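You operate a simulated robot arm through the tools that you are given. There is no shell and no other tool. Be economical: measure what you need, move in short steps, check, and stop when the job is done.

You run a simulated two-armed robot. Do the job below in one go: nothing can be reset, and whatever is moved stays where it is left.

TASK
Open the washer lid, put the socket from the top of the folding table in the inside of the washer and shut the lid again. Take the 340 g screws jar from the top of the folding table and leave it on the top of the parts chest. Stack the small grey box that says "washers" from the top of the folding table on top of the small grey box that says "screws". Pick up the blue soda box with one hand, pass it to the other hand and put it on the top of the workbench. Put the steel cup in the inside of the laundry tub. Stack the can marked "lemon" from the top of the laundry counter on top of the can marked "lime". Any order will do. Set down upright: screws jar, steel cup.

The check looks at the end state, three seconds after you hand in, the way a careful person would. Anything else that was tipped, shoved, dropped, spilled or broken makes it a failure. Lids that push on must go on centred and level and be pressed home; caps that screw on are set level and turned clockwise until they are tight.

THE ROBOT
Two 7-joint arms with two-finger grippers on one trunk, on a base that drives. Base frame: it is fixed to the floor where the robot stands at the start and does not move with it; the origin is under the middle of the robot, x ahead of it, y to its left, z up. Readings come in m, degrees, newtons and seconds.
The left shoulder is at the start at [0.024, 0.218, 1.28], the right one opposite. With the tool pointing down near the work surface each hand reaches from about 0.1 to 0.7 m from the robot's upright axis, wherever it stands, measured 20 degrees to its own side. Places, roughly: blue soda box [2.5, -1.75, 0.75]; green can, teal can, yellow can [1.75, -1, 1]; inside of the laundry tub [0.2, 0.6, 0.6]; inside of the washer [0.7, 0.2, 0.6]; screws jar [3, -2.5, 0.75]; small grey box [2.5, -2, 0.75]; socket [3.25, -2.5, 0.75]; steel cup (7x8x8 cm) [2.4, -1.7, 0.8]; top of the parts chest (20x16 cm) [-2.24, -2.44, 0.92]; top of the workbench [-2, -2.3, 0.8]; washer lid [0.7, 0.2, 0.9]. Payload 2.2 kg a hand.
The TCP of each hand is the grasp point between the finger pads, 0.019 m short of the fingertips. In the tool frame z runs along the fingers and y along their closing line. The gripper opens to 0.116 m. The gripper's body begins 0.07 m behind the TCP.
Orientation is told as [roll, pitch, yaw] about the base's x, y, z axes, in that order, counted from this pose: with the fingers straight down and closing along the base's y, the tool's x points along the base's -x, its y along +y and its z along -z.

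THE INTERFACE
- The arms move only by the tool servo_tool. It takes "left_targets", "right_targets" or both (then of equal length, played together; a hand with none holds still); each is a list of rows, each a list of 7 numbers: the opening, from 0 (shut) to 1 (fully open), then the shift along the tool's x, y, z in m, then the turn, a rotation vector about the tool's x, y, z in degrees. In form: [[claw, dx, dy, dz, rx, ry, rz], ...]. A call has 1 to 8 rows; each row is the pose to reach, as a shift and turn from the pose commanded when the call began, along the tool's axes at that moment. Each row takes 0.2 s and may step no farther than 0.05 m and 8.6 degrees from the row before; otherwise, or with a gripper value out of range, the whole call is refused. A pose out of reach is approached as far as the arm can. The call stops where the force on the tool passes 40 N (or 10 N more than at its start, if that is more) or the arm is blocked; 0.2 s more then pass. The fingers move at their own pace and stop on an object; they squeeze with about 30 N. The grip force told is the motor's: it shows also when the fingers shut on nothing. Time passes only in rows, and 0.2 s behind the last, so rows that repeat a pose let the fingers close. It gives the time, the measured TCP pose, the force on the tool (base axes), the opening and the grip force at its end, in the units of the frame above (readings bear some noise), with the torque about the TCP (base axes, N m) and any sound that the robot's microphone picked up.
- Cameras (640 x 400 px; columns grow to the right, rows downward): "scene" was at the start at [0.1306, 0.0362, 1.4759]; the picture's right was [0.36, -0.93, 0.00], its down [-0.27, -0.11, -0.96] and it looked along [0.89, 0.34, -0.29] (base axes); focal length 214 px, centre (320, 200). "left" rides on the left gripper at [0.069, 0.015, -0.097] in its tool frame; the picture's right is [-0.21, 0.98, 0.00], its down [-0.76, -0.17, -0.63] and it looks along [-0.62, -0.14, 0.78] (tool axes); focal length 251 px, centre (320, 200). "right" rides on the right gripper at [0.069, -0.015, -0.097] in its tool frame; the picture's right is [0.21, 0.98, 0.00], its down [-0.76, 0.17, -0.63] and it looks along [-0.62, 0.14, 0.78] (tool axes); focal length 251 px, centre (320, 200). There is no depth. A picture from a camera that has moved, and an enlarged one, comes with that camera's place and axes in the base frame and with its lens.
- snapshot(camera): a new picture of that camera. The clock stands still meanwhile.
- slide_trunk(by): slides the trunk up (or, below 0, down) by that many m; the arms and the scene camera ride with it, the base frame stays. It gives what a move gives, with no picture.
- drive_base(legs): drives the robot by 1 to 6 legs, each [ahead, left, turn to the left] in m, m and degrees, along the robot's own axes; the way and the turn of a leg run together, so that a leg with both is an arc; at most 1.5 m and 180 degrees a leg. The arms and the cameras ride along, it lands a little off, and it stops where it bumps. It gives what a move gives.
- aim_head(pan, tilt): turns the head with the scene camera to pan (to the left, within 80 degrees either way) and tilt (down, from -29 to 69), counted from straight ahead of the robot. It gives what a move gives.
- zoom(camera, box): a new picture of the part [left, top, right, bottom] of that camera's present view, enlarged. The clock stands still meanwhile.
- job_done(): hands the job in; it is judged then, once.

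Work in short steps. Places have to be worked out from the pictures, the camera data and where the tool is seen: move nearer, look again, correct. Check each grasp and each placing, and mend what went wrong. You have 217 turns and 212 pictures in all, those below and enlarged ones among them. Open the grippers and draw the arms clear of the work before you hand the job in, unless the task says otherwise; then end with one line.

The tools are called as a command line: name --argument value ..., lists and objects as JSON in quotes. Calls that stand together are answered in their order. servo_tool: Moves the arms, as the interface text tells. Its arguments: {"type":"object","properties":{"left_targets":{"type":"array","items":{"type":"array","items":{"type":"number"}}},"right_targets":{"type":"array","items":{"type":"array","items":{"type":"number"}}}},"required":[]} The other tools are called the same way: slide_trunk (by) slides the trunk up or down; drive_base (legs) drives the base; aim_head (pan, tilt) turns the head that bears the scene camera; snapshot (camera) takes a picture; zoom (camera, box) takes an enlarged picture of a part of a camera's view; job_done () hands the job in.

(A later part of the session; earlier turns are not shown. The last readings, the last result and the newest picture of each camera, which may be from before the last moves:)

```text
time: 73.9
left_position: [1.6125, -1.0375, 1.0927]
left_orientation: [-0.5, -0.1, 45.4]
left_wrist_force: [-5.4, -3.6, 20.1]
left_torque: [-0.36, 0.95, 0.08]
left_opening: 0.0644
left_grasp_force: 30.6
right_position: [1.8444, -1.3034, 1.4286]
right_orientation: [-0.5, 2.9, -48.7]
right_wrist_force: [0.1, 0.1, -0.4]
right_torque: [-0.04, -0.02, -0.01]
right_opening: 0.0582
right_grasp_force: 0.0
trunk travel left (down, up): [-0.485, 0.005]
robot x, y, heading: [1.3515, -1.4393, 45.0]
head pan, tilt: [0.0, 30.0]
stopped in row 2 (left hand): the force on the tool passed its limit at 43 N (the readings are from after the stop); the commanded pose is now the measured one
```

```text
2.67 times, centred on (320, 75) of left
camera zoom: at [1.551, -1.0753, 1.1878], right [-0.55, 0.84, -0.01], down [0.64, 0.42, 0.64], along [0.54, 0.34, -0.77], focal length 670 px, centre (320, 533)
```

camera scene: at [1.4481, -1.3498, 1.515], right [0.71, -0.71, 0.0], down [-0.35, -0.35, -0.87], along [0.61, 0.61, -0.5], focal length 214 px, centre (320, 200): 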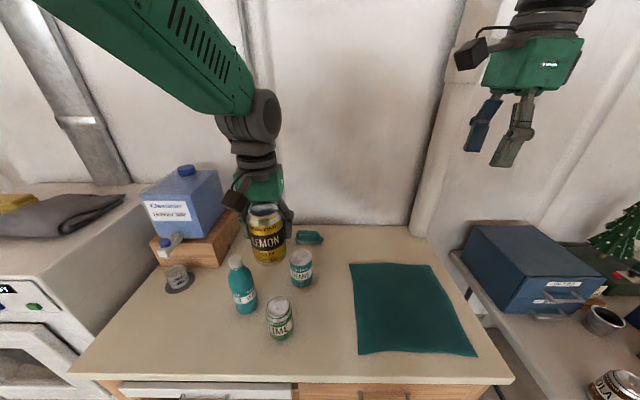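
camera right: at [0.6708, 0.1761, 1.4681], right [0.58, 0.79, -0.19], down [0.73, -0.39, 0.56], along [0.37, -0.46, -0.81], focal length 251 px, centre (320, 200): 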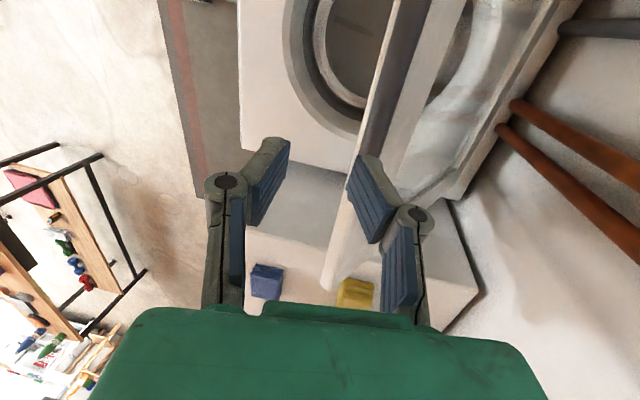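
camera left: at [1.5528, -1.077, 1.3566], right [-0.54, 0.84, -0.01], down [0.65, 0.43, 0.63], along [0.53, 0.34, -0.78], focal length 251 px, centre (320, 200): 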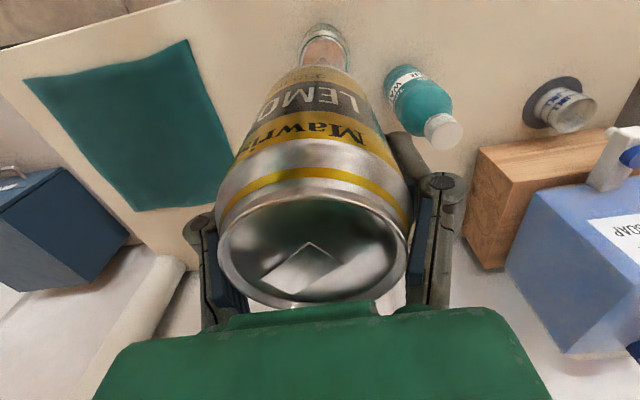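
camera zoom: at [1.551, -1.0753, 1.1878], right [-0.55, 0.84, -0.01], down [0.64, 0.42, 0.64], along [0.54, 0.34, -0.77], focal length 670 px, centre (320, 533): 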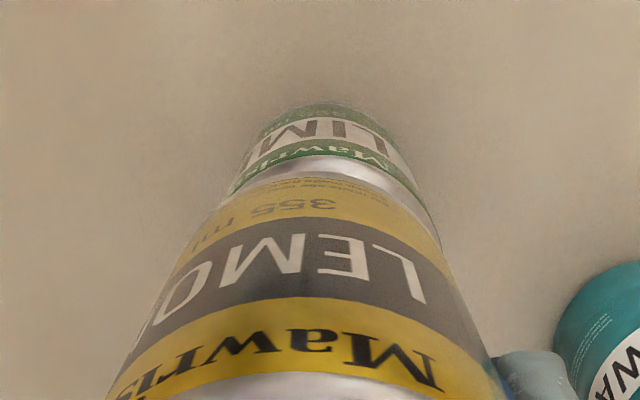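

It is seated. I ease the press, open the fingers and rise straight up.

servo_tool --left_targets '[[0.3, 0, 0, -0.002, 0, 0, 0], [0.55, 0, 0, -0.002, 0, 0, 0], [0.8, 0, 0, -0.002, 0, 0, 0], [0.85, 0, 0, -0.04, 0, 0, 0], [0.85, 0, 0, -0.09, 0, 0, 0], [0.85, 0, 0, -0.14, 0, 0, 0], [0.85, 0, 0, -0.19, 0, 0, 0]]'

zoom --camera "scene" --box '[200, 180, 380, 350]'

snapshot --camera "left"

```text
time: 75.5
left_position: [1.6099, -1.0366, 1.2811]
left_orientation: [-0.5, -0.4, 45.3]
left_wrist_force: [0.2, -0.4, -0.2]
left_torque: [0.06, -0.02, 0.0]
left_opening: 0.0987
left_grasp_force: 0.1
right_position: [1.8434, -1.3027, 1.4296]
right_orientation: [-0.2, 2.7, -48.8]
right_wrist_force: [0.0, 0.4, -0.2]
right_torque: [0.02, -0.02, -0.01]
right_opening: 0.0579
right_grasp_force: 0.0
trunk travel left (down, up): [-0.485, 0.005]
robot x, y, heading: [1.3501, -1.4398, 45.1]
head pan, tilt: [0.0, 30.0]
```

```text
2.35 times, centred on (290, 265) of scene
camera zoom: at [1.4467, -1.348, 1.515], right [0.71, -0.71, 0.0], down [-0.35, -0.36, -0.86], along [0.61, 0.61, -0.5], focal length 505 px, centre (391, 47)
```

zoom: 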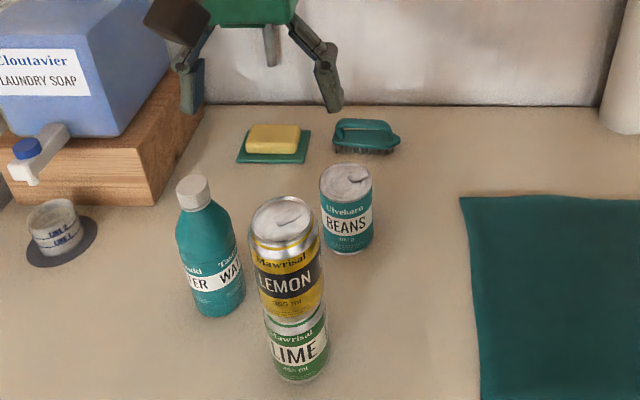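

```text
149 pictures are left
camera left: at [1.5488, -1.0753, 1.378], right [-0.54, 0.84, -0.01], down [0.64, 0.42, 0.64], along [0.54, 0.34, -0.77], focal length 251 px, centre (320, 200)
```

left: 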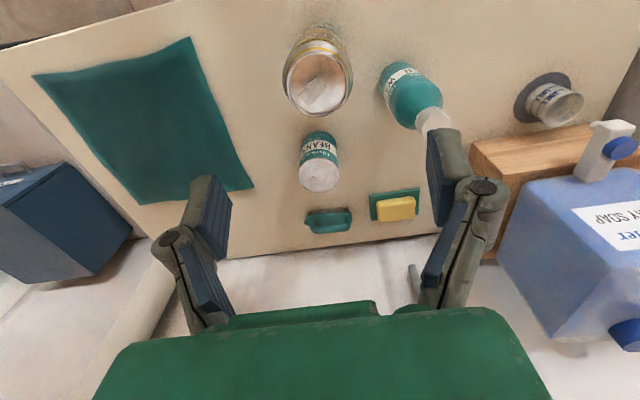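

The stack stands upright. I raise and retract the left hand, then back off and strafe right to the folding table.

servo_tool --left_targets '[[0.85, 0.0, 0.0, -0.045, 0, 0, 0], [0.85, 0.02, 0.01, -0.09, 0, 0, 0], [0.85, 0.04, 0.03, -0.13, 0, 0, 0], [0.85, 0.06, 0.06, -0.16, 0, 0, 0], [0.85, 0.08, 0.1, -0.17, 0, 0, 0]]'

drive_base --legs '[[-0.17, 0, 0], [0, -0.55, 0], [0, -0.55, 0]]'

snapshot --camera "scene"

```text
refused: row 2 steps farther than a row can; nothing moved
```

```text
time: 82.5
left_position: [2.2387, -1.9061, 1.278]
left_orientation: [-2.3, -0.2, 45.0]
left_wrist_force: [-0.2, 0.8, 0.5]
left_torque: [-0.09, -0.07, 0.0]
left_opening: 0.0985
left_grasp_force: 0.1
right_position: [2.4657, -2.1722, 1.4361]
right_orientation: [-0.1, 0.7, -49.1]
right_wrist_force: [0.3, 1.0, 0.2]
right_torque: [-0.1, -0.03, 0.01]
right_opening: 0.0581
right_grasp_force: 0.0
trunk travel left (down, up): [-0.485, 0.005]
robot x, y, heading: [2.0043, -2.3326, 44.5]
head pan, tilt: [0.0, 30.0]
```

```text
148 pictures are left
camera scene: at [2.0784, -2.2222, 1.5147], right [0.7, -0.71, 0.02], down [-0.35, -0.36, -0.86], along [0.62, 0.6, -0.5], focal length 214 px, centre (320, 200)
```

scene: 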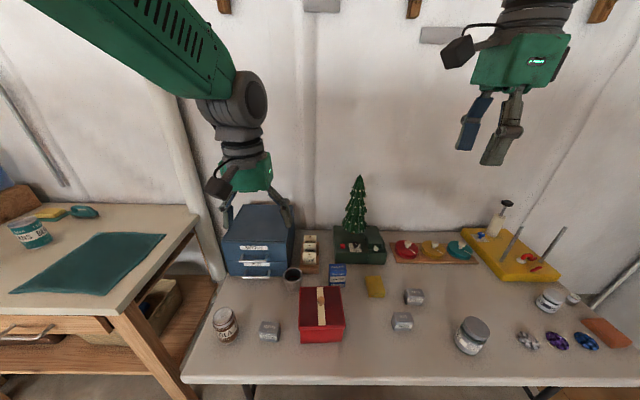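

I see the folding table. I zoom in to identify the objects.

zoom --camera "scene" --box '[190, 220, 430, 370]'

zoom --camera "scene" --box '[400, 220, 640, 370]'

```text
2.67 times, centred on (310, 295) of scene
camera zoom: at [2.0784, -2.2222, 1.5147], right [0.7, -0.71, 0.02], down [-0.35, -0.36, -0.86], along [0.62, 0.6, -0.5], focal length 572 px, centre (347, -53)
```

zoom: 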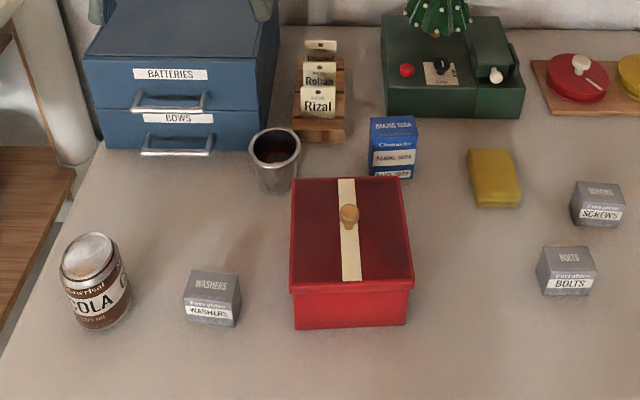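

```text
2.67 times, centred on (520, 295) of scene
camera zoom: at [2.0784, -2.2222, 1.5147], right [0.7, -0.71, 0.02], down [-0.35, -0.36, -0.86], along [0.62, 0.6, -0.5], focal length 572 px, centre (-213, -53)
```

zoom: 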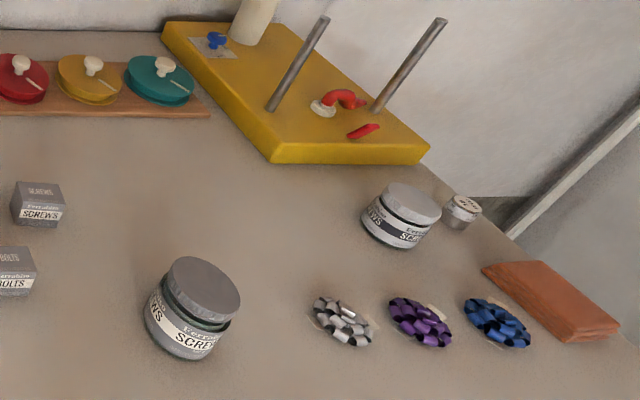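

Identified: WASHERS box (f=0.30, r=2.89), SCREWS box (f=0.45, r=3.43), cup, soda box, two screws jars and a small metal piece that may be the socket. I lower the trunk for better reach and come a little closer.

slide_trunk --by -0.2

drive_base --legs '[[0.04, 0, 0.5]]'

snapshot --camera "left"

aim_head --pan -10 --tilt 35

snapshot --camera "scene"

```text
time: 84.6
left_position: [2.266, -1.9377, 1.0818]
left_orientation: [-0.6, -0.4, 44.9]
left_wrist_force: [0.7, 0.0, 0.1]
left_torque: [0.08, 0.05, 0.01]
left_opening: 0.0989
left_grasp_force: 0.1
right_position: [2.4969, -2.2075, 1.2299]
right_orientation: [-0.4, 2.7, -49.2]
right_wrist_force: [0.8, -0.6, -0.5]
right_torque: [0.05, 0.08, 0.01]
right_opening: 0.058
right_grasp_force: 0.1
trunk travel left (down, up): [-0.285, 0.205]
robot x, y, heading: [2.0074, -2.3398, 44.4]
head pan, tilt: [0.0, 30.0]
```

```text
time: 85.5
left_position: [2.2894, -1.9122, 1.0844]
left_orientation: [-0.3, -0.5, 45.5]
left_wrist_force: [-0.1, -0.6, 0.4]
left_torque: [0.04, 0.0, 0.0]
left_opening: 0.0985
left_grasp_force: 0.0
right_position: [2.5234, -2.1792, 1.2306]
right_orientation: [0.0, 2.7, -48.7]
right_wrist_force: [0.4, -1.2, -0.3]
right_torque: [0.06, 0.05, -0.01]
right_opening: 0.0581
right_grasp_force: 0.0
trunk travel left (down, up): [-0.285, 0.205]
robot x, y, heading: [2.0378, -2.3111, 45.2]
head pan, tilt: [0.0, 30.0]
```

```text
145 pictures are left
camera left: at [2.229, -1.9506, 1.1806], right [-0.54, 0.84, -0.01], down [0.64, 0.42, 0.64], along [0.54, 0.34, -0.77], focal length 251 px, centre (320, 200)
```

left: 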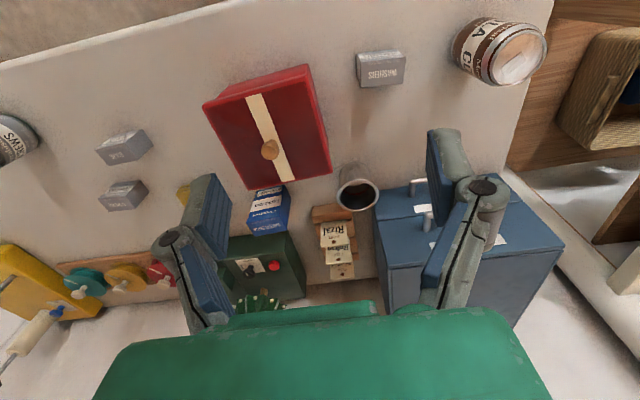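

```text
time: 86.2
left_position: [2.2735, -1.887, 1.0788]
left_orientation: [-1.8, 0.0, 45.5]
left_wrist_force: [0.9, 1.4, 0.5]
left_torque: [-0.13, 0.02, -0.04]
left_opening: 0.0986
left_grasp_force: 0.1
right_position: [2.5049, -2.1513, 1.2321]
right_orientation: [-0.4, 1.4, -48.6]
right_wrist_force: [0.6, 1.0, -0.5]
right_torque: [-0.06, 0.0, 0.0]
right_opening: 0.0578
right_grasp_force: 0.0
trunk travel left (down, up): [-0.285, 0.205]
robot x, y, heading: [2.0302, -2.3041, 44.7]
head pan, tilt: [-10.0, 35.0]
```

```text
144 pictures are left
camera scene: at [2.1065, -2.1908, 1.306], right [0.57, -0.82, 0.03], down [-0.45, -0.35, -0.82], along [0.68, 0.45, -0.57], focal length 214 px, centre (320, 200)
```

scene: 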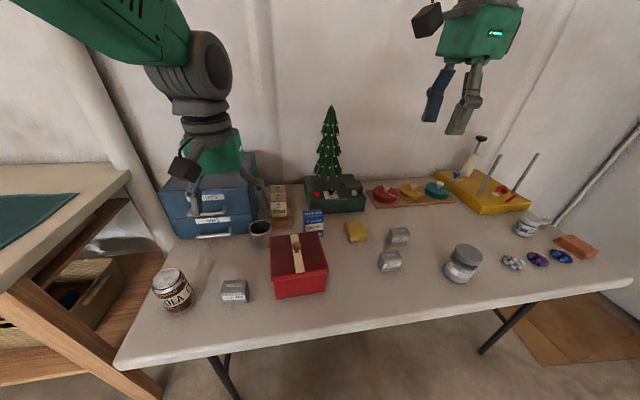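

The box is again at f=0.298, r=2.893. I move the left hand above it and descend partway.

servo_tool --left_targets '[[0.8, -0.008, 0.016, 0.035, 0, 0, 0], [0.8, -0.016, 0.032, 0.075, 0, 0, 0], [0.8, -0.025, 0.049, 0.115, 0, 0, 0], [0.8, -0.025, 0.049, 0.16, 0, 0, 0]]'

snapshot --camera "left"

```text
time: 87.2
left_position: [2.2821, -1.8639, 0.9225]
left_orientation: [0.0, -0.4, 45.2]
left_wrist_force: [0.0, 0.3, -0.5]
left_torque: [-0.03, 0.01, -0.06]
left_opening: 0.0924
left_grasp_force: 0.0
right_position: [2.535, -2.1839, 1.2273]
right_orientation: [-0.4, 3.2, -48.9]
right_wrist_force: [0.0, -0.2, 0.4]
right_torque: [0.02, 0.0, 0.0]
right_opening: 0.0579
right_grasp_force: 0.0
trunk travel left (down, up): [-0.285, 0.205]
robot x, y, heading: [2.038, -2.3119, 45.0]
head pan, tilt: [-10.0, 35.0]
```

```text
143 pictures are left
camera left: at [2.2219, -1.9018, 1.0194], right [-0.54, 0.84, 0.0], down [0.65, 0.42, 0.64], along [0.53, 0.35, -0.77], focal length 251 px, centre (320, 200)
```

left: 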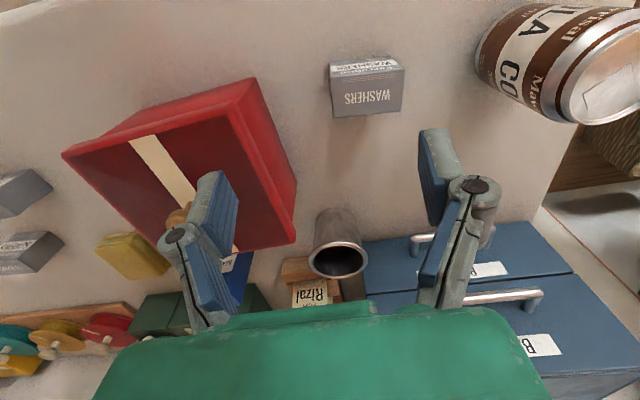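

Top of the box at z≈0.80, centre (2.257, -1.835). I shift 4 cm left, go down to the grip height and close.

servo_tool --left_targets '[[0.85, -0.002, 0.019, 0.02, 0, 0, 0], [0.85, -0.003, 0.038, 0.05, 0, 0, 0], [0.85, -0.003, 0.038, 0.09, 0, 0, 0]]'

snapshot --camera "left"

```text
time: 88.0
left_position: [2.2444, -1.822, 0.8309]
left_orientation: [-0.8, -0.2, 45.4]
left_wrist_force: [-1.1, 1.3, 0.0]
left_torque: [-0.09, -0.07, 0.0]
left_opening: 0.0985
left_grasp_force: 0.1
right_position: [2.5159, -2.1684, 1.2313]
right_orientation: [-0.3, 2.2, -48.9]
right_wrist_force: [-0.4, 0.6, 0.1]
right_torque: [-0.02, -0.04, 0.01]
right_opening: 0.0583
right_grasp_force: 0.0
trunk travel left (down, up): [-0.285, 0.205]
robot x, y, heading: [2.034, -2.3075, 44.8]
head pan, tilt: [-10.0, 35.0]
```

```text
142 pictures are left
camera left: at [2.1833, -1.8593, 0.9274], right [-0.54, 0.84, -0.01], down [0.64, 0.43, 0.64], along [0.54, 0.34, -0.77], focal length 251 px, centre (320, 200)
```

left: 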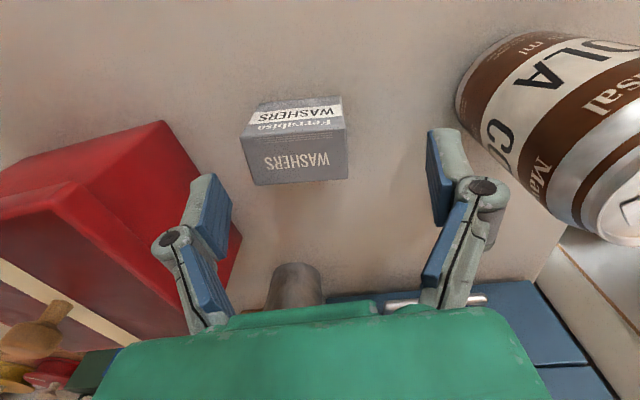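

The body sways slightly; I let it settle, correct about 1 cm to the right and lower a bit.

servo_tool --left_targets '[[0.85, 0, -0.006, 0.01, 0, 0, 0], [0.85, 0, -0.006, 0.01, 0, 0, 0], [0.85, 0, -0.006, 0.01, 0, 0, 0], [0.85, 0, -0.006, 0.01, 0, 0, 0], [0.85, 0, -0.006, 0.01, 0, 0, 0]]'

snapshot --camera "left"

```text
time: 89.4
left_position: [2.2493, -1.8319, 0.8236]
left_orientation: [-1.4, -0.6, 45.2]
left_wrist_force: [-1.0, 1.2, -0.2]
left_torque: [-0.02, -0.05, 0.03]
left_opening: 0.0985
left_grasp_force: 0.1
right_position: [2.5133, -2.1719, 1.2339]
right_orientation: [-0.1, 1.9, -48.8]
right_wrist_force: [-1.2, 1.2, 0.9]
right_torque: [-0.09, -0.11, -0.02]
right_opening: 0.0581
right_grasp_force: 0.0
trunk travel left (down, up): [-0.285, 0.205]
robot x, y, heading: [2.0454, -2.3146, 44.7]
head pan, tilt: [-10.0, 35.0]
stopped in row 5 (left hand): the arm was blocked; the commanded pose is now the measured one
```

```text
141 pictures are left
camera left: at [2.1871, -1.8689, 0.9194], right [-0.54, 0.84, -0.02], down [0.64, 0.43, 0.64], along [0.55, 0.34, -0.76], focal length 251 px, centre (320, 200)
```

left: 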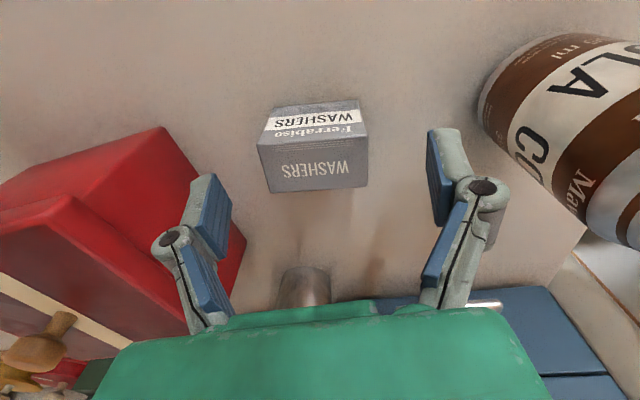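

The base wobbles again, likely grazing a table leg. I back off 5 cm and check that it steadies.

servo_tool --left_targets '[[0.85, 0, 0, -0.05, 0, 0, 0], [0.85, 0, 0, -0.09, 0, 0, 0]]'

drive_base --legs '[[-0.05, 0, 0]]'

servo_tool --left_targets '[[0.85, 0, 0, 0, 0, 0, 0], [0.85, 0, 0, 0, 0, 0, 0], [0.85, 0, 0, 0, 0, 0, 0], [0.85, 0, 0, 0, 0, 0, 0]]'

servo_tool --left_targets '[[0.85, 0, 0, 0, 0, 0, 0], [0.85, 0, 0, 0, 0, 0, 0]]'

aim_head --pan 0 --tilt 60

snapshot --camera "scene"

```text
time: 90.2
left_position: [2.2596, -1.8471, 0.9165]
left_orientation: [-1.1, -0.7, 44.9]
left_wrist_force: [-1.1, 0.2, 0.1]
left_torque: [-0.05, -0.07, -0.01]
left_opening: 0.0986
left_grasp_force: 0.0
right_position: [2.5258, -2.1867, 1.2305]
right_orientation: [-0.6, 2.5, -49.3]
right_wrist_force: [-1.1, 0.7, 0.0]
right_torque: [-0.07, -0.01, 0.01]
right_opening: 0.0579
right_grasp_force: 0.0
trunk travel left (down, up): [-0.285, 0.205]
robot x, y, heading: [2.0447, -2.3225, 44.9]
head pan, tilt: [-10.0, 35.0]
stopped in row 2 (left hand): the arm was blocked; the commanded pose is now the measured one
```

```text
time: 91.2
left_position: [2.2178, -1.8714, 0.9143]
left_orientation: [-1.4, -0.7, 45.0]
left_wrist_force: [-1.2, 0.4, 0.9]
left_torque: [-0.05, -0.04, 0.01]
left_opening: 0.0986
left_grasp_force: 0.0
right_position: [2.4812, -2.2106, 1.2318]
right_orientation: [-0.7, 2.0, -49.1]
right_wrist_force: [-0.4, 0.5, -1.1]
right_torque: [-0.05, -0.05, 0.0]
right_opening: 0.0578
right_grasp_force: 0.1
trunk travel left (down, up): [-0.285, 0.205]
robot x, y, heading: [2.0136, -2.3539, 45.1]
head pan, tilt: [-10.0, 35.0]
```

```text
time: 92.2
left_position: [2.1999, -1.8627, 0.9107]
left_orientation: [-2.4, -0.8, 45.1]
left_wrist_force: [0.1, 0.2, 0.4]
left_torque: [0.0, 0.02, -0.01]
left_opening: 0.0986
left_grasp_force: 0.0
right_position: [2.4624, -2.1968, 1.2326]
right_orientation: [-1.0, 1.0, -49.0]
right_wrist_force: [0.4, 0.2, 0.6]
right_torque: [-0.06, -0.06, -0.02]
right_opening: 0.058
right_grasp_force: 0.1
trunk travel left (down, up): [-0.285, 0.205]
robot x, y, heading: [2.0088, -2.3495, 44.9]
head pan, tilt: [-10.0, 35.0]
```

```text
time: 92.8
left_position: [2.2217, -1.8839, 0.9171]
left_orientation: [-0.9, -1.0, 45.0]
left_wrist_force: [0.6, -0.2, -0.7]
left_torque: [0.05, 0.05, -0.01]
left_opening: 0.0984
left_grasp_force: 0.0
right_position: [2.4909, -2.2239, 1.2258]
right_orientation: [-1.2, 2.5, -49.1]
right_wrist_force: [0.6, 0.3, 0.5]
right_torque: [0.01, -0.01, 0.01]
right_opening: 0.058
right_grasp_force: 0.0
trunk travel left (down, up): [-0.285, 0.205]
robot x, y, heading: [2.0139, -2.3564, 44.8]
head pan, tilt: [-10.0, 35.0]
```

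```text
time: 93.7
left_position: [2.2184, -1.8808, 0.9173]
left_orientation: [-1.1, -1.0, 45.0]
left_wrist_force: [0.5, 0.2, 0.2]
left_torque: [0.01, 0.0, 0.01]
left_opening: 0.0985
left_grasp_force: 0.0
right_position: [2.4852, -2.2191, 1.2278]
right_orientation: [-1.2, 2.3, -49.1]
right_wrist_force: [0.2, -0.6, -0.4]
right_torque: [0.01, 0.01, -0.03]
right_opening: 0.058
right_grasp_force: 0.0
trunk travel left (down, up): [-0.285, 0.205]
robot x, y, heading: [2.0096, -2.3536, 44.7]
head pan, tilt: [0.0, 60.0]
```

```text
140 pictures are left
camera scene: at [2.0987, -2.2875, 1.2727], right [0.7, -0.71, -0.01], down [-0.62, -0.61, -0.5], along [0.35, 0.36, -0.87], focal length 214 px, centre (320, 200)
```

scene: 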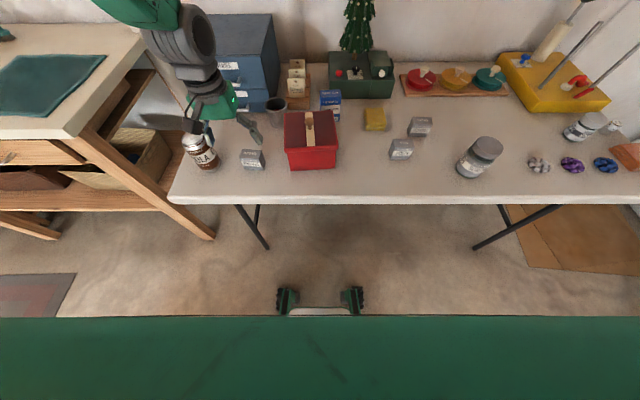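

The floor view shows no contact: it is plain sway, now dying out. I move slowly: forward 6 cm, then down to the box.

servo_tool --left_targets '[[0.85, -0.015, 0.001, 0.01, 0, 0, 0], [0.85, -0.03, 0.002, 0.02, 0, 0, 0], [0.85, -0.045, 0.003, 0.03, 0, 0, 0], [0.85, -0.06, 0.004, 0.045, 0, 0, 0], [0.85, -0.06, 0.004, 0.06, 0, 0, 0], [0.85, -0.06, 0.004, 0.075, 0, 0, 0], [0.85, -0.06, 0.004, 0.075, 0, 0, 0], [0.85, -0.06, 0.004, 0.075, 0, 0, 0]]'

snapshot --camera "left"

```text
time: 95.5
left_position: [2.2518, -1.8286, 0.8393]
left_orientation: [-1.5, -0.9, 45.2]
left_wrist_force: [0.2, 0.6, 0.9]
left_torque: [-0.03, -0.06, -0.01]
left_opening: 0.0986
left_grasp_force: 0.1
right_position: [2.4747, -2.208, 1.2275]
right_orientation: [-1.2, 1.7, -49.0]
right_wrist_force: [-0.2, 0.6, -0.2]
right_torque: [-0.04, -0.04, 0.02]
right_opening: 0.058
right_grasp_force: 0.1
trunk travel left (down, up): [-0.285, 0.205]
robot x, y, heading: [2.0099, -2.3513, 44.8]
head pan, tilt: [0.0, 60.0]
```

```text
139 pictures are left
camera left: at [2.1891, -1.8644, 0.9352], right [-0.54, 0.84, -0.02], down [0.63, 0.42, 0.65], along [0.56, 0.34, -0.76], focal length 251 px, centre (320, 200)
```

left: 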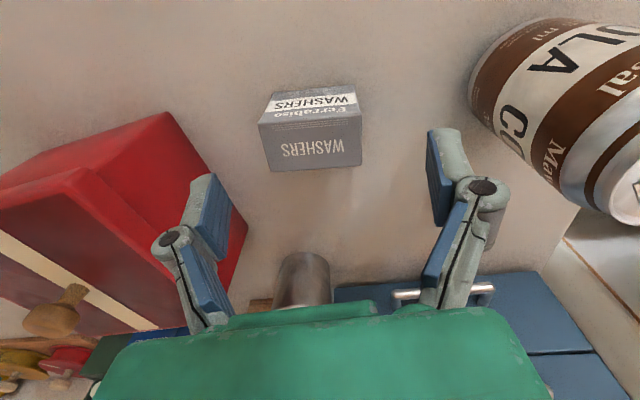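

Well aligned. I lower the last 5 cm, close and let it settle.

servo_tool --left_targets '[[0.85, 0.003, -0.004, 0.02, 0, 0, 0], [0.85, 0.004, -0.004, 0.04, 0, 0, 0], [0.85, 0.004, -0.004, 0.054, 0, 0, 0], [0.6, 0.004, -0.004, 0.054, 0, 0, 0], [0.3, 0.004, -0.004, 0.054, 0, 0, 0], [0.3, 0.004, -0.004, 0.054, 0, 0, 0], [0.3, 0.004, -0.004, 0.054, 0, 0, 0]]'

snapshot --camera "left"

```text
time: 97.0
left_position: [2.2627, -1.8417, 0.7883]
left_orientation: [-0.8, -1.0, 45.1]
left_wrist_force: [0.6, -0.7, -1.7]
left_torque: [-0.02, 0.05, -0.01]
left_opening: 0.0608
left_grasp_force: 30.0
right_position: [2.4888, -2.2221, 1.2256]
right_orientation: [-1.2, 2.4, -49.2]
right_wrist_force: [-0.5, -0.5, -0.6]
right_torque: [0.04, 0.01, -0.01]
right_opening: 0.0581
right_grasp_force: 0.1
trunk travel left (down, up): [-0.285, 0.205]
robot x, y, heading: [2.0086, -2.3531, 45.0]
head pan, tilt: [0.0, 60.0]
```

```text
138 pictures are left
camera left: at [2.2013, -1.8804, 0.8842], right [-0.54, 0.84, -0.01], down [0.64, 0.42, 0.65], along [0.55, 0.34, -0.76], focal length 251 px, centre (320, 200)
```

left: 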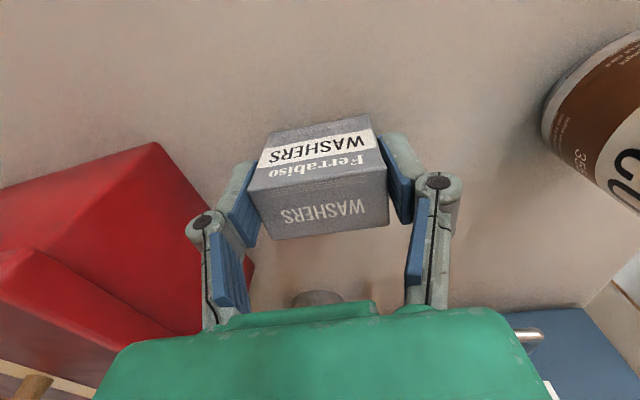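

Gripped at 0.061. I lift slowly by 0.2 m, then strafe right by 0.45 m toward the SCREWS box.

servo_tool --left_targets '[[0.3, 0, 0, -0.02, 0, 0, 0], [0.3, 0, 0, -0.05, 0, 0, 0], [0.3, 0, 0, -0.08, 0, 0, 0], [0.3, 0, 0, -0.11, 0, 0, 0], [0.3, 0, 0, -0.14, 0, 0, 0], [0.3, 0, 0, -0.17, 0, 0, 0], [0.3, 0, 0, -0.2, 0, 0, 0]]'

drive_base --legs '[[0, -0.23, 0], [0, -0.23, 0]]'

aim_head --pan 0 --tilt 40

snapshot --camera "scene"

snapshot --camera "left"

```text
time: 98.7
left_position: [2.2652, -1.8504, 0.9906]
left_orientation: [-0.5, -1.0, 44.8]
left_wrist_force: [0.2, -1.8, -1.2]
left_torque: [0.07, 0.08, 0.01]
left_opening: 0.0607
left_grasp_force: 30.1
right_position: [2.4949, -2.2313, 1.2261]
right_orientation: [-1.1, 2.9, -49.4]
right_wrist_force: [1.4, -1.0, -1.0]
right_torque: [0.13, 0.08, 0.02]
right_opening: 0.0581
right_grasp_force: 0.1
trunk travel left (down, up): [-0.285, 0.205]
robot x, y, heading: [2.0124, -2.36, 45.0]
head pan, tilt: [0.0, 60.0]
```

```text
time: 101.7
left_position: [2.5718, -2.1547, 0.9849]
left_orientation: [-2.0, -0.9, 45.0]
left_wrist_force: [-1.8, 1.4, -1.4]
left_torque: [-0.08, -0.07, 0.01]
left_opening: 0.0606
left_grasp_force: 30.2
right_position: [2.7968, -2.5316, 1.2317]
right_orientation: [-1.0, 1.5, -49.2]
right_wrist_force: [-0.7, 0.3, -1.0]
right_torque: [-0.07, -0.05, 0.02]
right_opening: 0.0578
right_grasp_force: 0.0
trunk travel left (down, up): [-0.285, 0.205]
robot x, y, heading: [2.3342, -2.6766, 44.9]
head pan, tilt: [0.0, 60.0]
```

```text
time: 102.5
left_position: [2.5687, -2.1569, 0.9876]
left_orientation: [-1.6, -1.1, 45.1]
left_wrist_force: [0.3, 1.1, -1.4]
left_torque: [-0.03, -0.03, 0.0]
left_opening: 0.0609
left_grasp_force: 30.5
right_position: [2.7955, -2.5344, 1.2269]
right_orientation: [-1.4, 1.6, -49.0]
right_wrist_force: [-0.5, 1.0, 0.2]
right_torque: [-0.06, -0.04, 0.0]
right_opening: 0.0577
right_grasp_force: 0.0
trunk travel left (down, up): [-0.285, 0.205]
robot x, y, heading: [2.3299, -2.676, 45.1]
head pan, tilt: [0.0, 40.0]
```

```text
137 pictures are left
camera scene: at [2.4126, -2.5749, 1.2993], right [0.71, -0.71, 0.01], down [-0.45, -0.46, -0.76], along [0.55, 0.53, -0.65], focal length 214 px, centre (320, 200)
```

scene: 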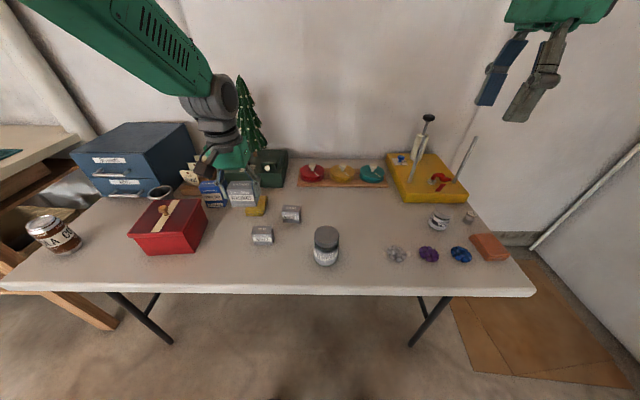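

```text
136 pictures are left
camera left: at [2.507, -2.1934, 1.083], right [-0.54, 0.84, -0.02], down [0.63, 0.42, 0.65], along [0.56, 0.34, -0.76], focal length 251 px, centre (320, 200)
```

left: 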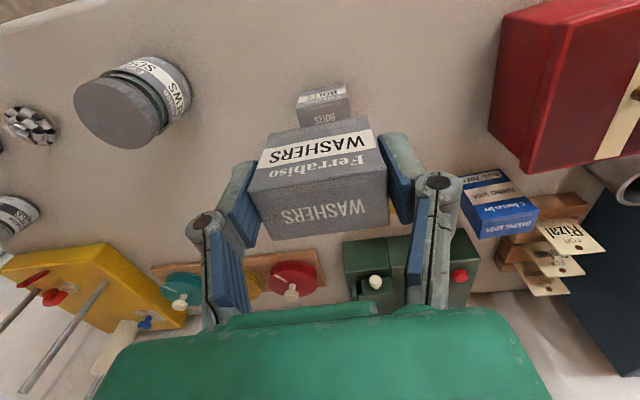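

SCREWS box top centre is at about f=0.433, r=3.43. I move the held box over it slowly, staying high.

servo_tool --left_targets '[[0.3, -0.02, -0.012, 0, 0, 0, 0], [0.3, -0.045, -0.028, 0, 0, 0, 0], [0.3, -0.07, -0.044, 0, 0, 0, 0], [0.3, -0.095, -0.06, 0, 0, 0, 0], [0.3, -0.12, -0.076, 0.01, 0, 0, 0], [0.3, -0.142, -0.089, 0.02, 0, 0, 0], [0.3, -0.142, -0.089, 0.03, 0, 0, 0], [0.3, -0.142, -0.089, 0.03, 0, 0, 0]]'

zoom --camera "scene" --box '[200, 130, 380, 280]'

snapshot --camera "left"

```text
time: 104.3
left_position: [2.7376, -2.1245, 0.964]
left_orientation: [-1.4, -1.2, 45.1]
left_wrist_force: [-0.1, 0.5, -1.6]
left_torque: [-0.02, -0.02, 0.01]
left_opening: 0.0606
left_grasp_force: 29.5
right_position: [2.8007, -2.5395, 1.2258]
right_orientation: [-1.6, 1.9, -49.1]
right_wrist_force: [0.6, 0.5, 0.3]
right_torque: [0.03, 0.0, 0.02]
right_opening: 0.0577
right_grasp_force: 0.1
trunk travel left (down, up): [-0.285, 0.205]
robot x, y, heading: [2.3325, -2.6789, 44.6]
head pan, tilt: [0.0, 40.0]
```

```text
2.67 times, centred on (290, 205) of scene
camera zoom: at [2.4178, -2.5788, 1.2993], right [0.71, -0.71, 0.01], down [-0.45, -0.46, -0.76], along [0.54, 0.54, -0.65], focal length 572 px, centre (400, 187)
```

zoom: 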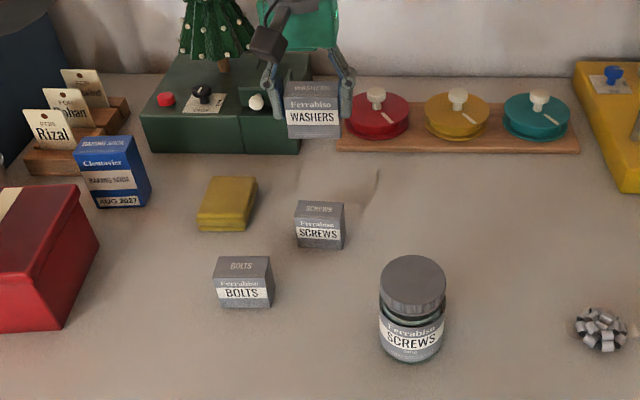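

```text
134 pictures are left
camera left: at [2.6763, -2.1606, 1.0594], right [-0.54, 0.84, -0.02], down [0.63, 0.42, 0.65], along [0.56, 0.34, -0.76], focal length 251 px, centre (320, 200)
```

left: 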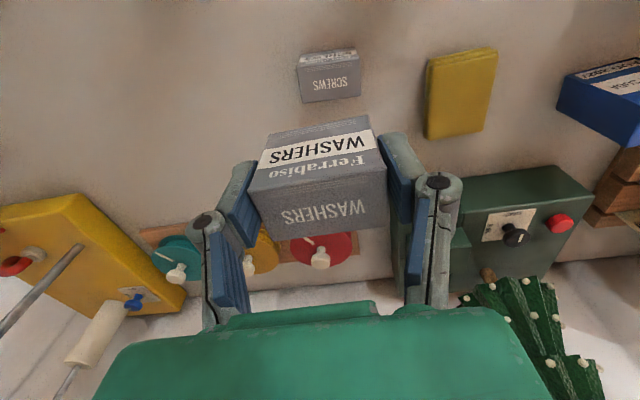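

Screws centre computed at (2.737, -2.117); the held box is within 7 mm and equally rotated. I correct and lower to about 3 cm above contact.

servo_tool --left_targets '[[0.3, -0.003, 0.003, 0.02, 0, 0, 0], [0.3, -0.005, 0.006, 0.045, 0, 0, 0], [0.3, -0.005, 0.006, 0.07, 0, 0, 0], [0.3, -0.005, 0.006, 0.09, 0, 0, 0], [0.3, -0.005, 0.006, 0.09, 0, 0, 0], [0.3, -0.005, 0.006, 0.09, 0, 0, 0]]'

zoom --camera "scene" --box '[240, 150, 340, 250]'

zoom --camera "left" --box '[220, 30, 420, 230]'

```text
time: 105.7
left_position: [2.746, -2.119, 0.8755]
left_orientation: [-1.1, -1.1, 45.0]
left_wrist_force: [-0.5, 0.2, -1.2]
left_torque: [-0.03, 0.0, -0.03]
left_opening: 0.0605
left_grasp_force: 30.8
right_position: [2.8066, -2.5443, 1.2234]
right_orientation: [-1.7, 2.2, -49.1]
right_wrist_force: [0.4, -0.3, 0.6]
right_torque: [-0.03, 0.01, 0.0]
right_opening: 0.0581
right_grasp_force: 0.1
trunk travel left (down, up): [-0.285, 0.205]
robot x, y, heading: [2.3341, -2.6763, 44.9]
head pan, tilt: [0.0, 40.0]
```

```text
4.00 times, centred on (290, 200) of scene
camera zoom: at [2.4284, -2.5891, 1.2993], right [0.71, -0.71, 0.0], down [-0.46, -0.45, -0.76], along [0.54, 0.54, -0.65], focal length 858 px, centre (440, 200)
```

zoom: 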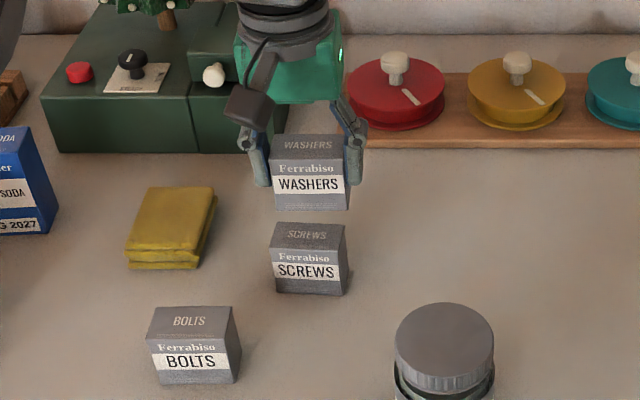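

```text
2.00 times, centred on (320, 130) of left
camera zoom: at [2.6836, -2.1566, 0.9691], right [-0.54, 0.84, -0.01], down [0.64, 0.42, 0.65], along [0.55, 0.34, -0.76], focal length 503 px, centre (320, 340)
```

zoom: 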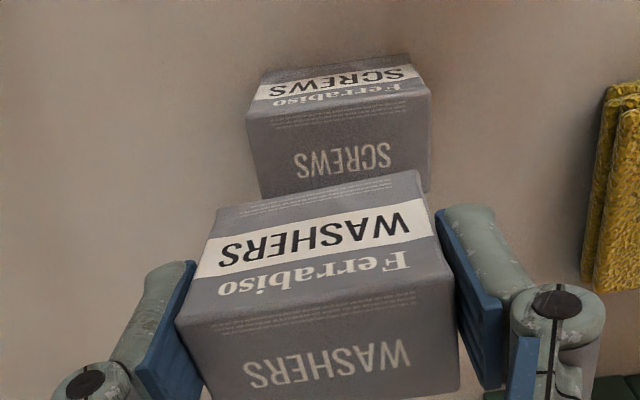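

Both views say: move 6 mm left and 1 cm back toward me. I correct and lower slowly to contact.

servo_tool --left_targets '[[0.3, 0.005, 0.003, 0.003, 0, 0, 0], [0.3, 0.01, 0.006, 0.01, 0, 0, 0], [0.3, 0.01, 0.006, 0.016, 0, 0, 0], [0.3, 0.01, 0.006, 0.022, 0, 0, 0], [0.3, 0.01, 0.006, 0.027, 0, 0, 0], [0.3, 0.01, 0.006, 0.031, 0, 0, 0]]'

zoom --camera "scene" --box '[240, 150, 340, 250]'

zoom --camera "left" --box '[220, 30, 420, 230]'

```text
time: 107.1
left_position: [2.7366, -2.1238, 0.8428]
left_orientation: [-1.0, -1.2, 45.0]
left_wrist_force: [0.0, 0.3, -0.8]
left_torque: [0.0, 0.02, 0.04]
left_opening: 0.0608
left_grasp_force: 29.4
right_position: [2.809, -2.5469, 1.2235]
right_orientation: [-1.8, 2.3, -49.2]
right_wrist_force: [0.3, -0.3, 0.4]
right_torque: [0.02, 0.01, -0.01]
right_opening: 0.0581
right_grasp_force: 0.0
trunk travel left (down, up): [-0.285, 0.205]
robot x, y, heading: [2.3327, -2.6776, 44.8]
head pan, tilt: [0.0, 40.0]
```

```text
4.00 times, centred on (290, 200) of scene
camera zoom: at [2.4271, -2.5879, 1.2994], right [0.71, -0.71, 0.0], down [-0.46, -0.46, -0.76], along [0.54, 0.54, -0.65], focal length 858 px, centre (440, 200)
```

zoom: 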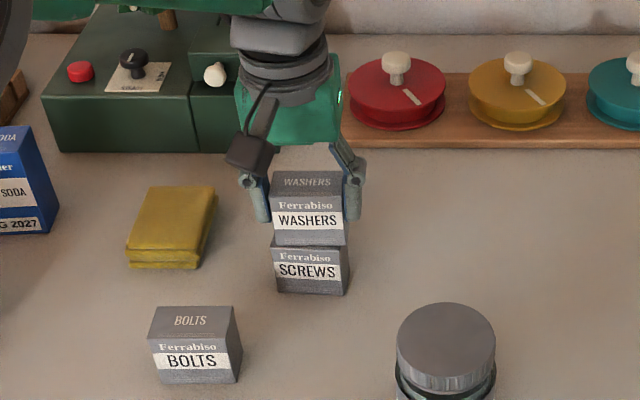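

```text
2.00 times, centred on (320, 130) of left
camera zoom: at [2.6739, -2.161, 0.9378], right [-0.54, 0.84, -0.01], down [0.64, 0.42, 0.65], along [0.55, 0.34, -0.76], focal length 503 px, centre (320, 340)
```

zoom: 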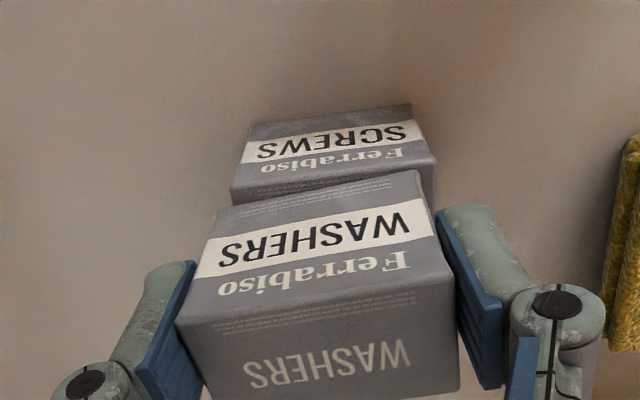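

Almost touching; a last 4 mm left and lower to contact.

servo_tool --left_targets '[[0.3, 0.001, 0.004, 0.003, 0, 0, 0], [0.3, 0.002, 0.004, 0.006, 0, 0, 0], [0.3, 0.002, 0.004, 0.009, 0, 0, 0]]'

zoom --camera "scene" --box '[240, 150, 340, 250]'

```text
time: 107.9
left_position: [2.7323, -2.1215, 0.8363]
left_orientation: [-1.0, -1.5, 45.1]
left_wrist_force: [3.3, -1.9, 22.4]
left_torque: [0.0, -0.19, 0.14]
left_opening: 0.0613
left_grasp_force: 30.7
right_position: [2.8061, -2.5484, 1.2257]
right_orientation: [-1.1, 2.4, -49.2]
right_wrist_force: [-0.5, 0.8, 0.2]
right_torque: [0.01, 0.0, -0.03]
right_opening: 0.058
right_grasp_force: 0.1
trunk travel left (down, up): [-0.285, 0.205]
robot x, y, heading: [2.3318, -2.6804, 44.8]
head pan, tilt: [0.0, 40.0]
```

```text
4.00 times, centred on (290, 200) of scene
camera zoom: at [2.425, -2.5917, 1.3], right [0.71, -0.71, 0.0], down [-0.46, -0.45, -0.77], along [0.54, 0.54, -0.64], focal length 858 px, centre (440, 200)
```

zoom: 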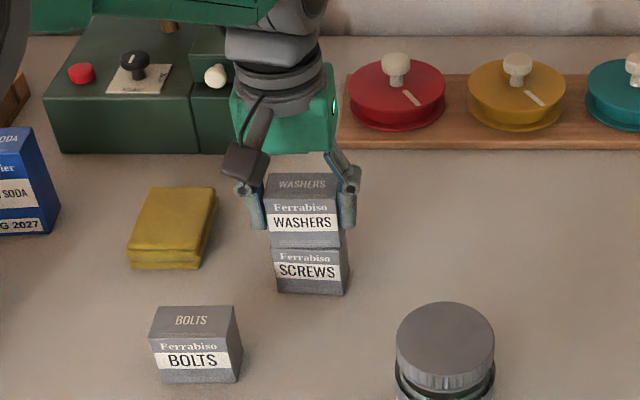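

Contact with 22 N. I ease off, open gently and rise straight up.

servo_tool --left_targets '[[0.4, 0, 0, -0.003, 0, 0, 0], [0.6, 0, 0, -0.003, 0, 0, 0], [0.75, 0, 0, -0.003, 0, 0, 0], [0.75, 0, 0, -0.02, 0, 0, 0], [0.75, 0, 0, -0.06, 0, 0, 0], [0.75, 0, 0, -0.1, 0, 0, 0], [0.75, 0, 0, -0.14, 0, 0, 0], [0.75, 0, 0, -0.18, 0, 0, 0]]'

zoom --camera "scene" --box '[240, 150, 340, 250]'

snapshot --camera "left"

zoom --camera "scene" --box '[300, 190, 540, 310]'

```text
time: 109.7
left_position: [2.7248, -2.121, 1.0153]
left_orientation: [-0.9, -1.2, 45.1]
left_wrist_force: [-0.8, -0.9, 0.3]
left_torque: [0.02, -0.01, 0.02]
left_opening: 0.0872
left_grasp_force: 0.0
right_position: [2.8071, -2.5441, 1.2246]
right_orientation: [-1.6, 2.3, -49.2]
right_wrist_force: [0.3, -0.1, -0.4]
right_torque: [-0.02, -0.02, -0.01]
right_opening: 0.058
right_grasp_force: 0.0
trunk travel left (down, up): [-0.285, 0.205]
robot x, y, heading: [2.3326, -2.6783, 44.8]
head pan, tilt: [0.0, 40.0]
```

```text
4.00 times, centred on (290, 200) of scene
camera zoom: at [2.4251, -2.5881, 1.2995], right [0.71, -0.71, 0.0], down [-0.46, -0.45, -0.76], along [0.54, 0.54, -0.65], focal length 858 px, centre (440, 200)
```

zoom: 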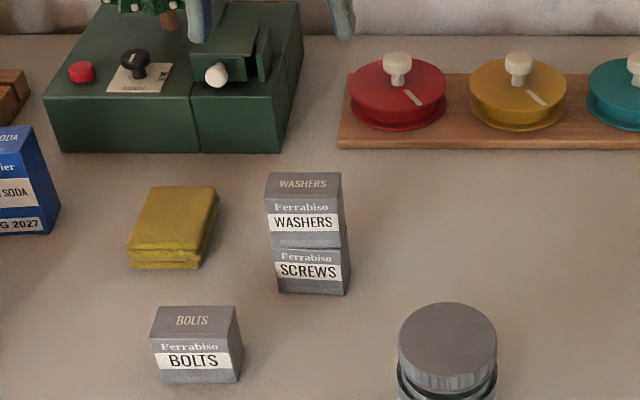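

```text
127 pictures are left
camera left: at [2.6635, -2.1591, 1.1099], right [-0.54, 0.84, -0.01], down [0.64, 0.42, 0.65], along [0.55, 0.34, -0.76], focal length 251 px, centre (320, 200)
```

left: 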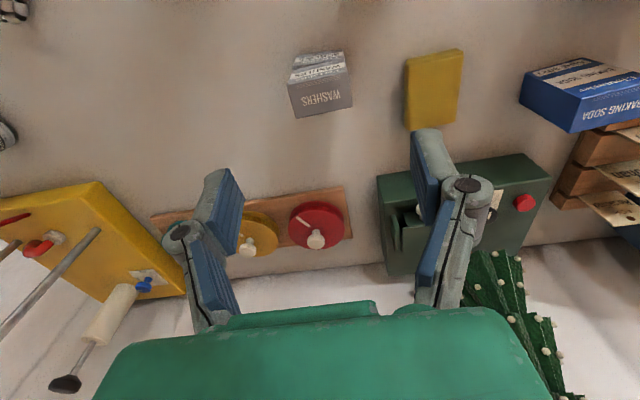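

```text
2.67 times, centred on (420, 250) of scene
camera zoom: at [2.4251, -2.5881, 1.2995], right [0.71, -0.71, 0.0], down [-0.46, -0.45, -0.76], along [0.54, 0.54, -0.65], focal length 572 px, centre (53, 67)
```

zoom: 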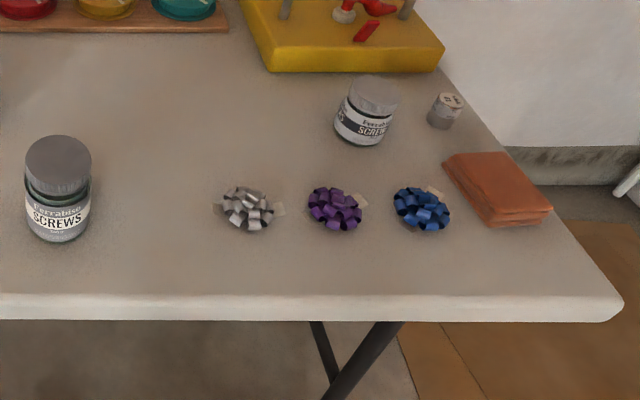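

The stack stands well. The small metal piece at about (3.17, -2.57) is the socket. I zoom in to read the weights on both screws jars.

zoom --camera "scene" --box '[410, 200, 480, 245]'

zoom --camera "scene" --box '[300, 220, 360, 270]'

```text
8.89 times, centred on (445, 222) of scene
camera zoom: at [2.4251, -2.5881, 1.2995], right [0.71, -0.71, 0.0], down [-0.46, -0.45, -0.76], along [0.54, 0.54, -0.65], focal length 1906 px, centre (-791, 0)
```

zoom: 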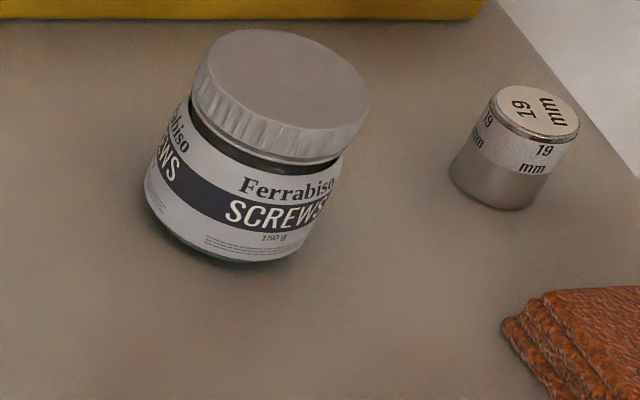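

```text
8.00 times, centred on (330, 245) of scene
camera zoom: at [2.4251, -2.5881, 1.2995], right [0.71, -0.71, 0.0], down [-0.46, -0.45, -0.76], along [0.54, 0.54, -0.65], focal length 1716 px, centre (240, -160)
```

zoom: 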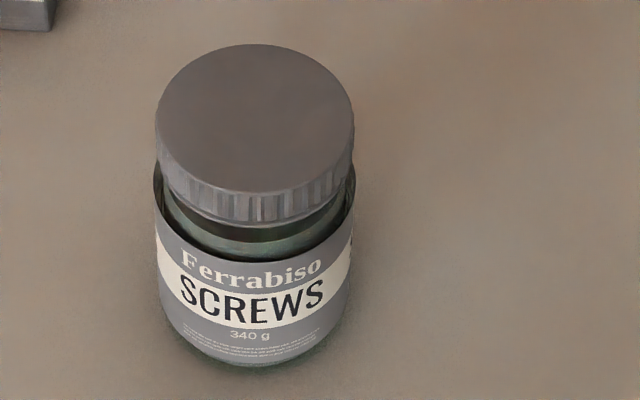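

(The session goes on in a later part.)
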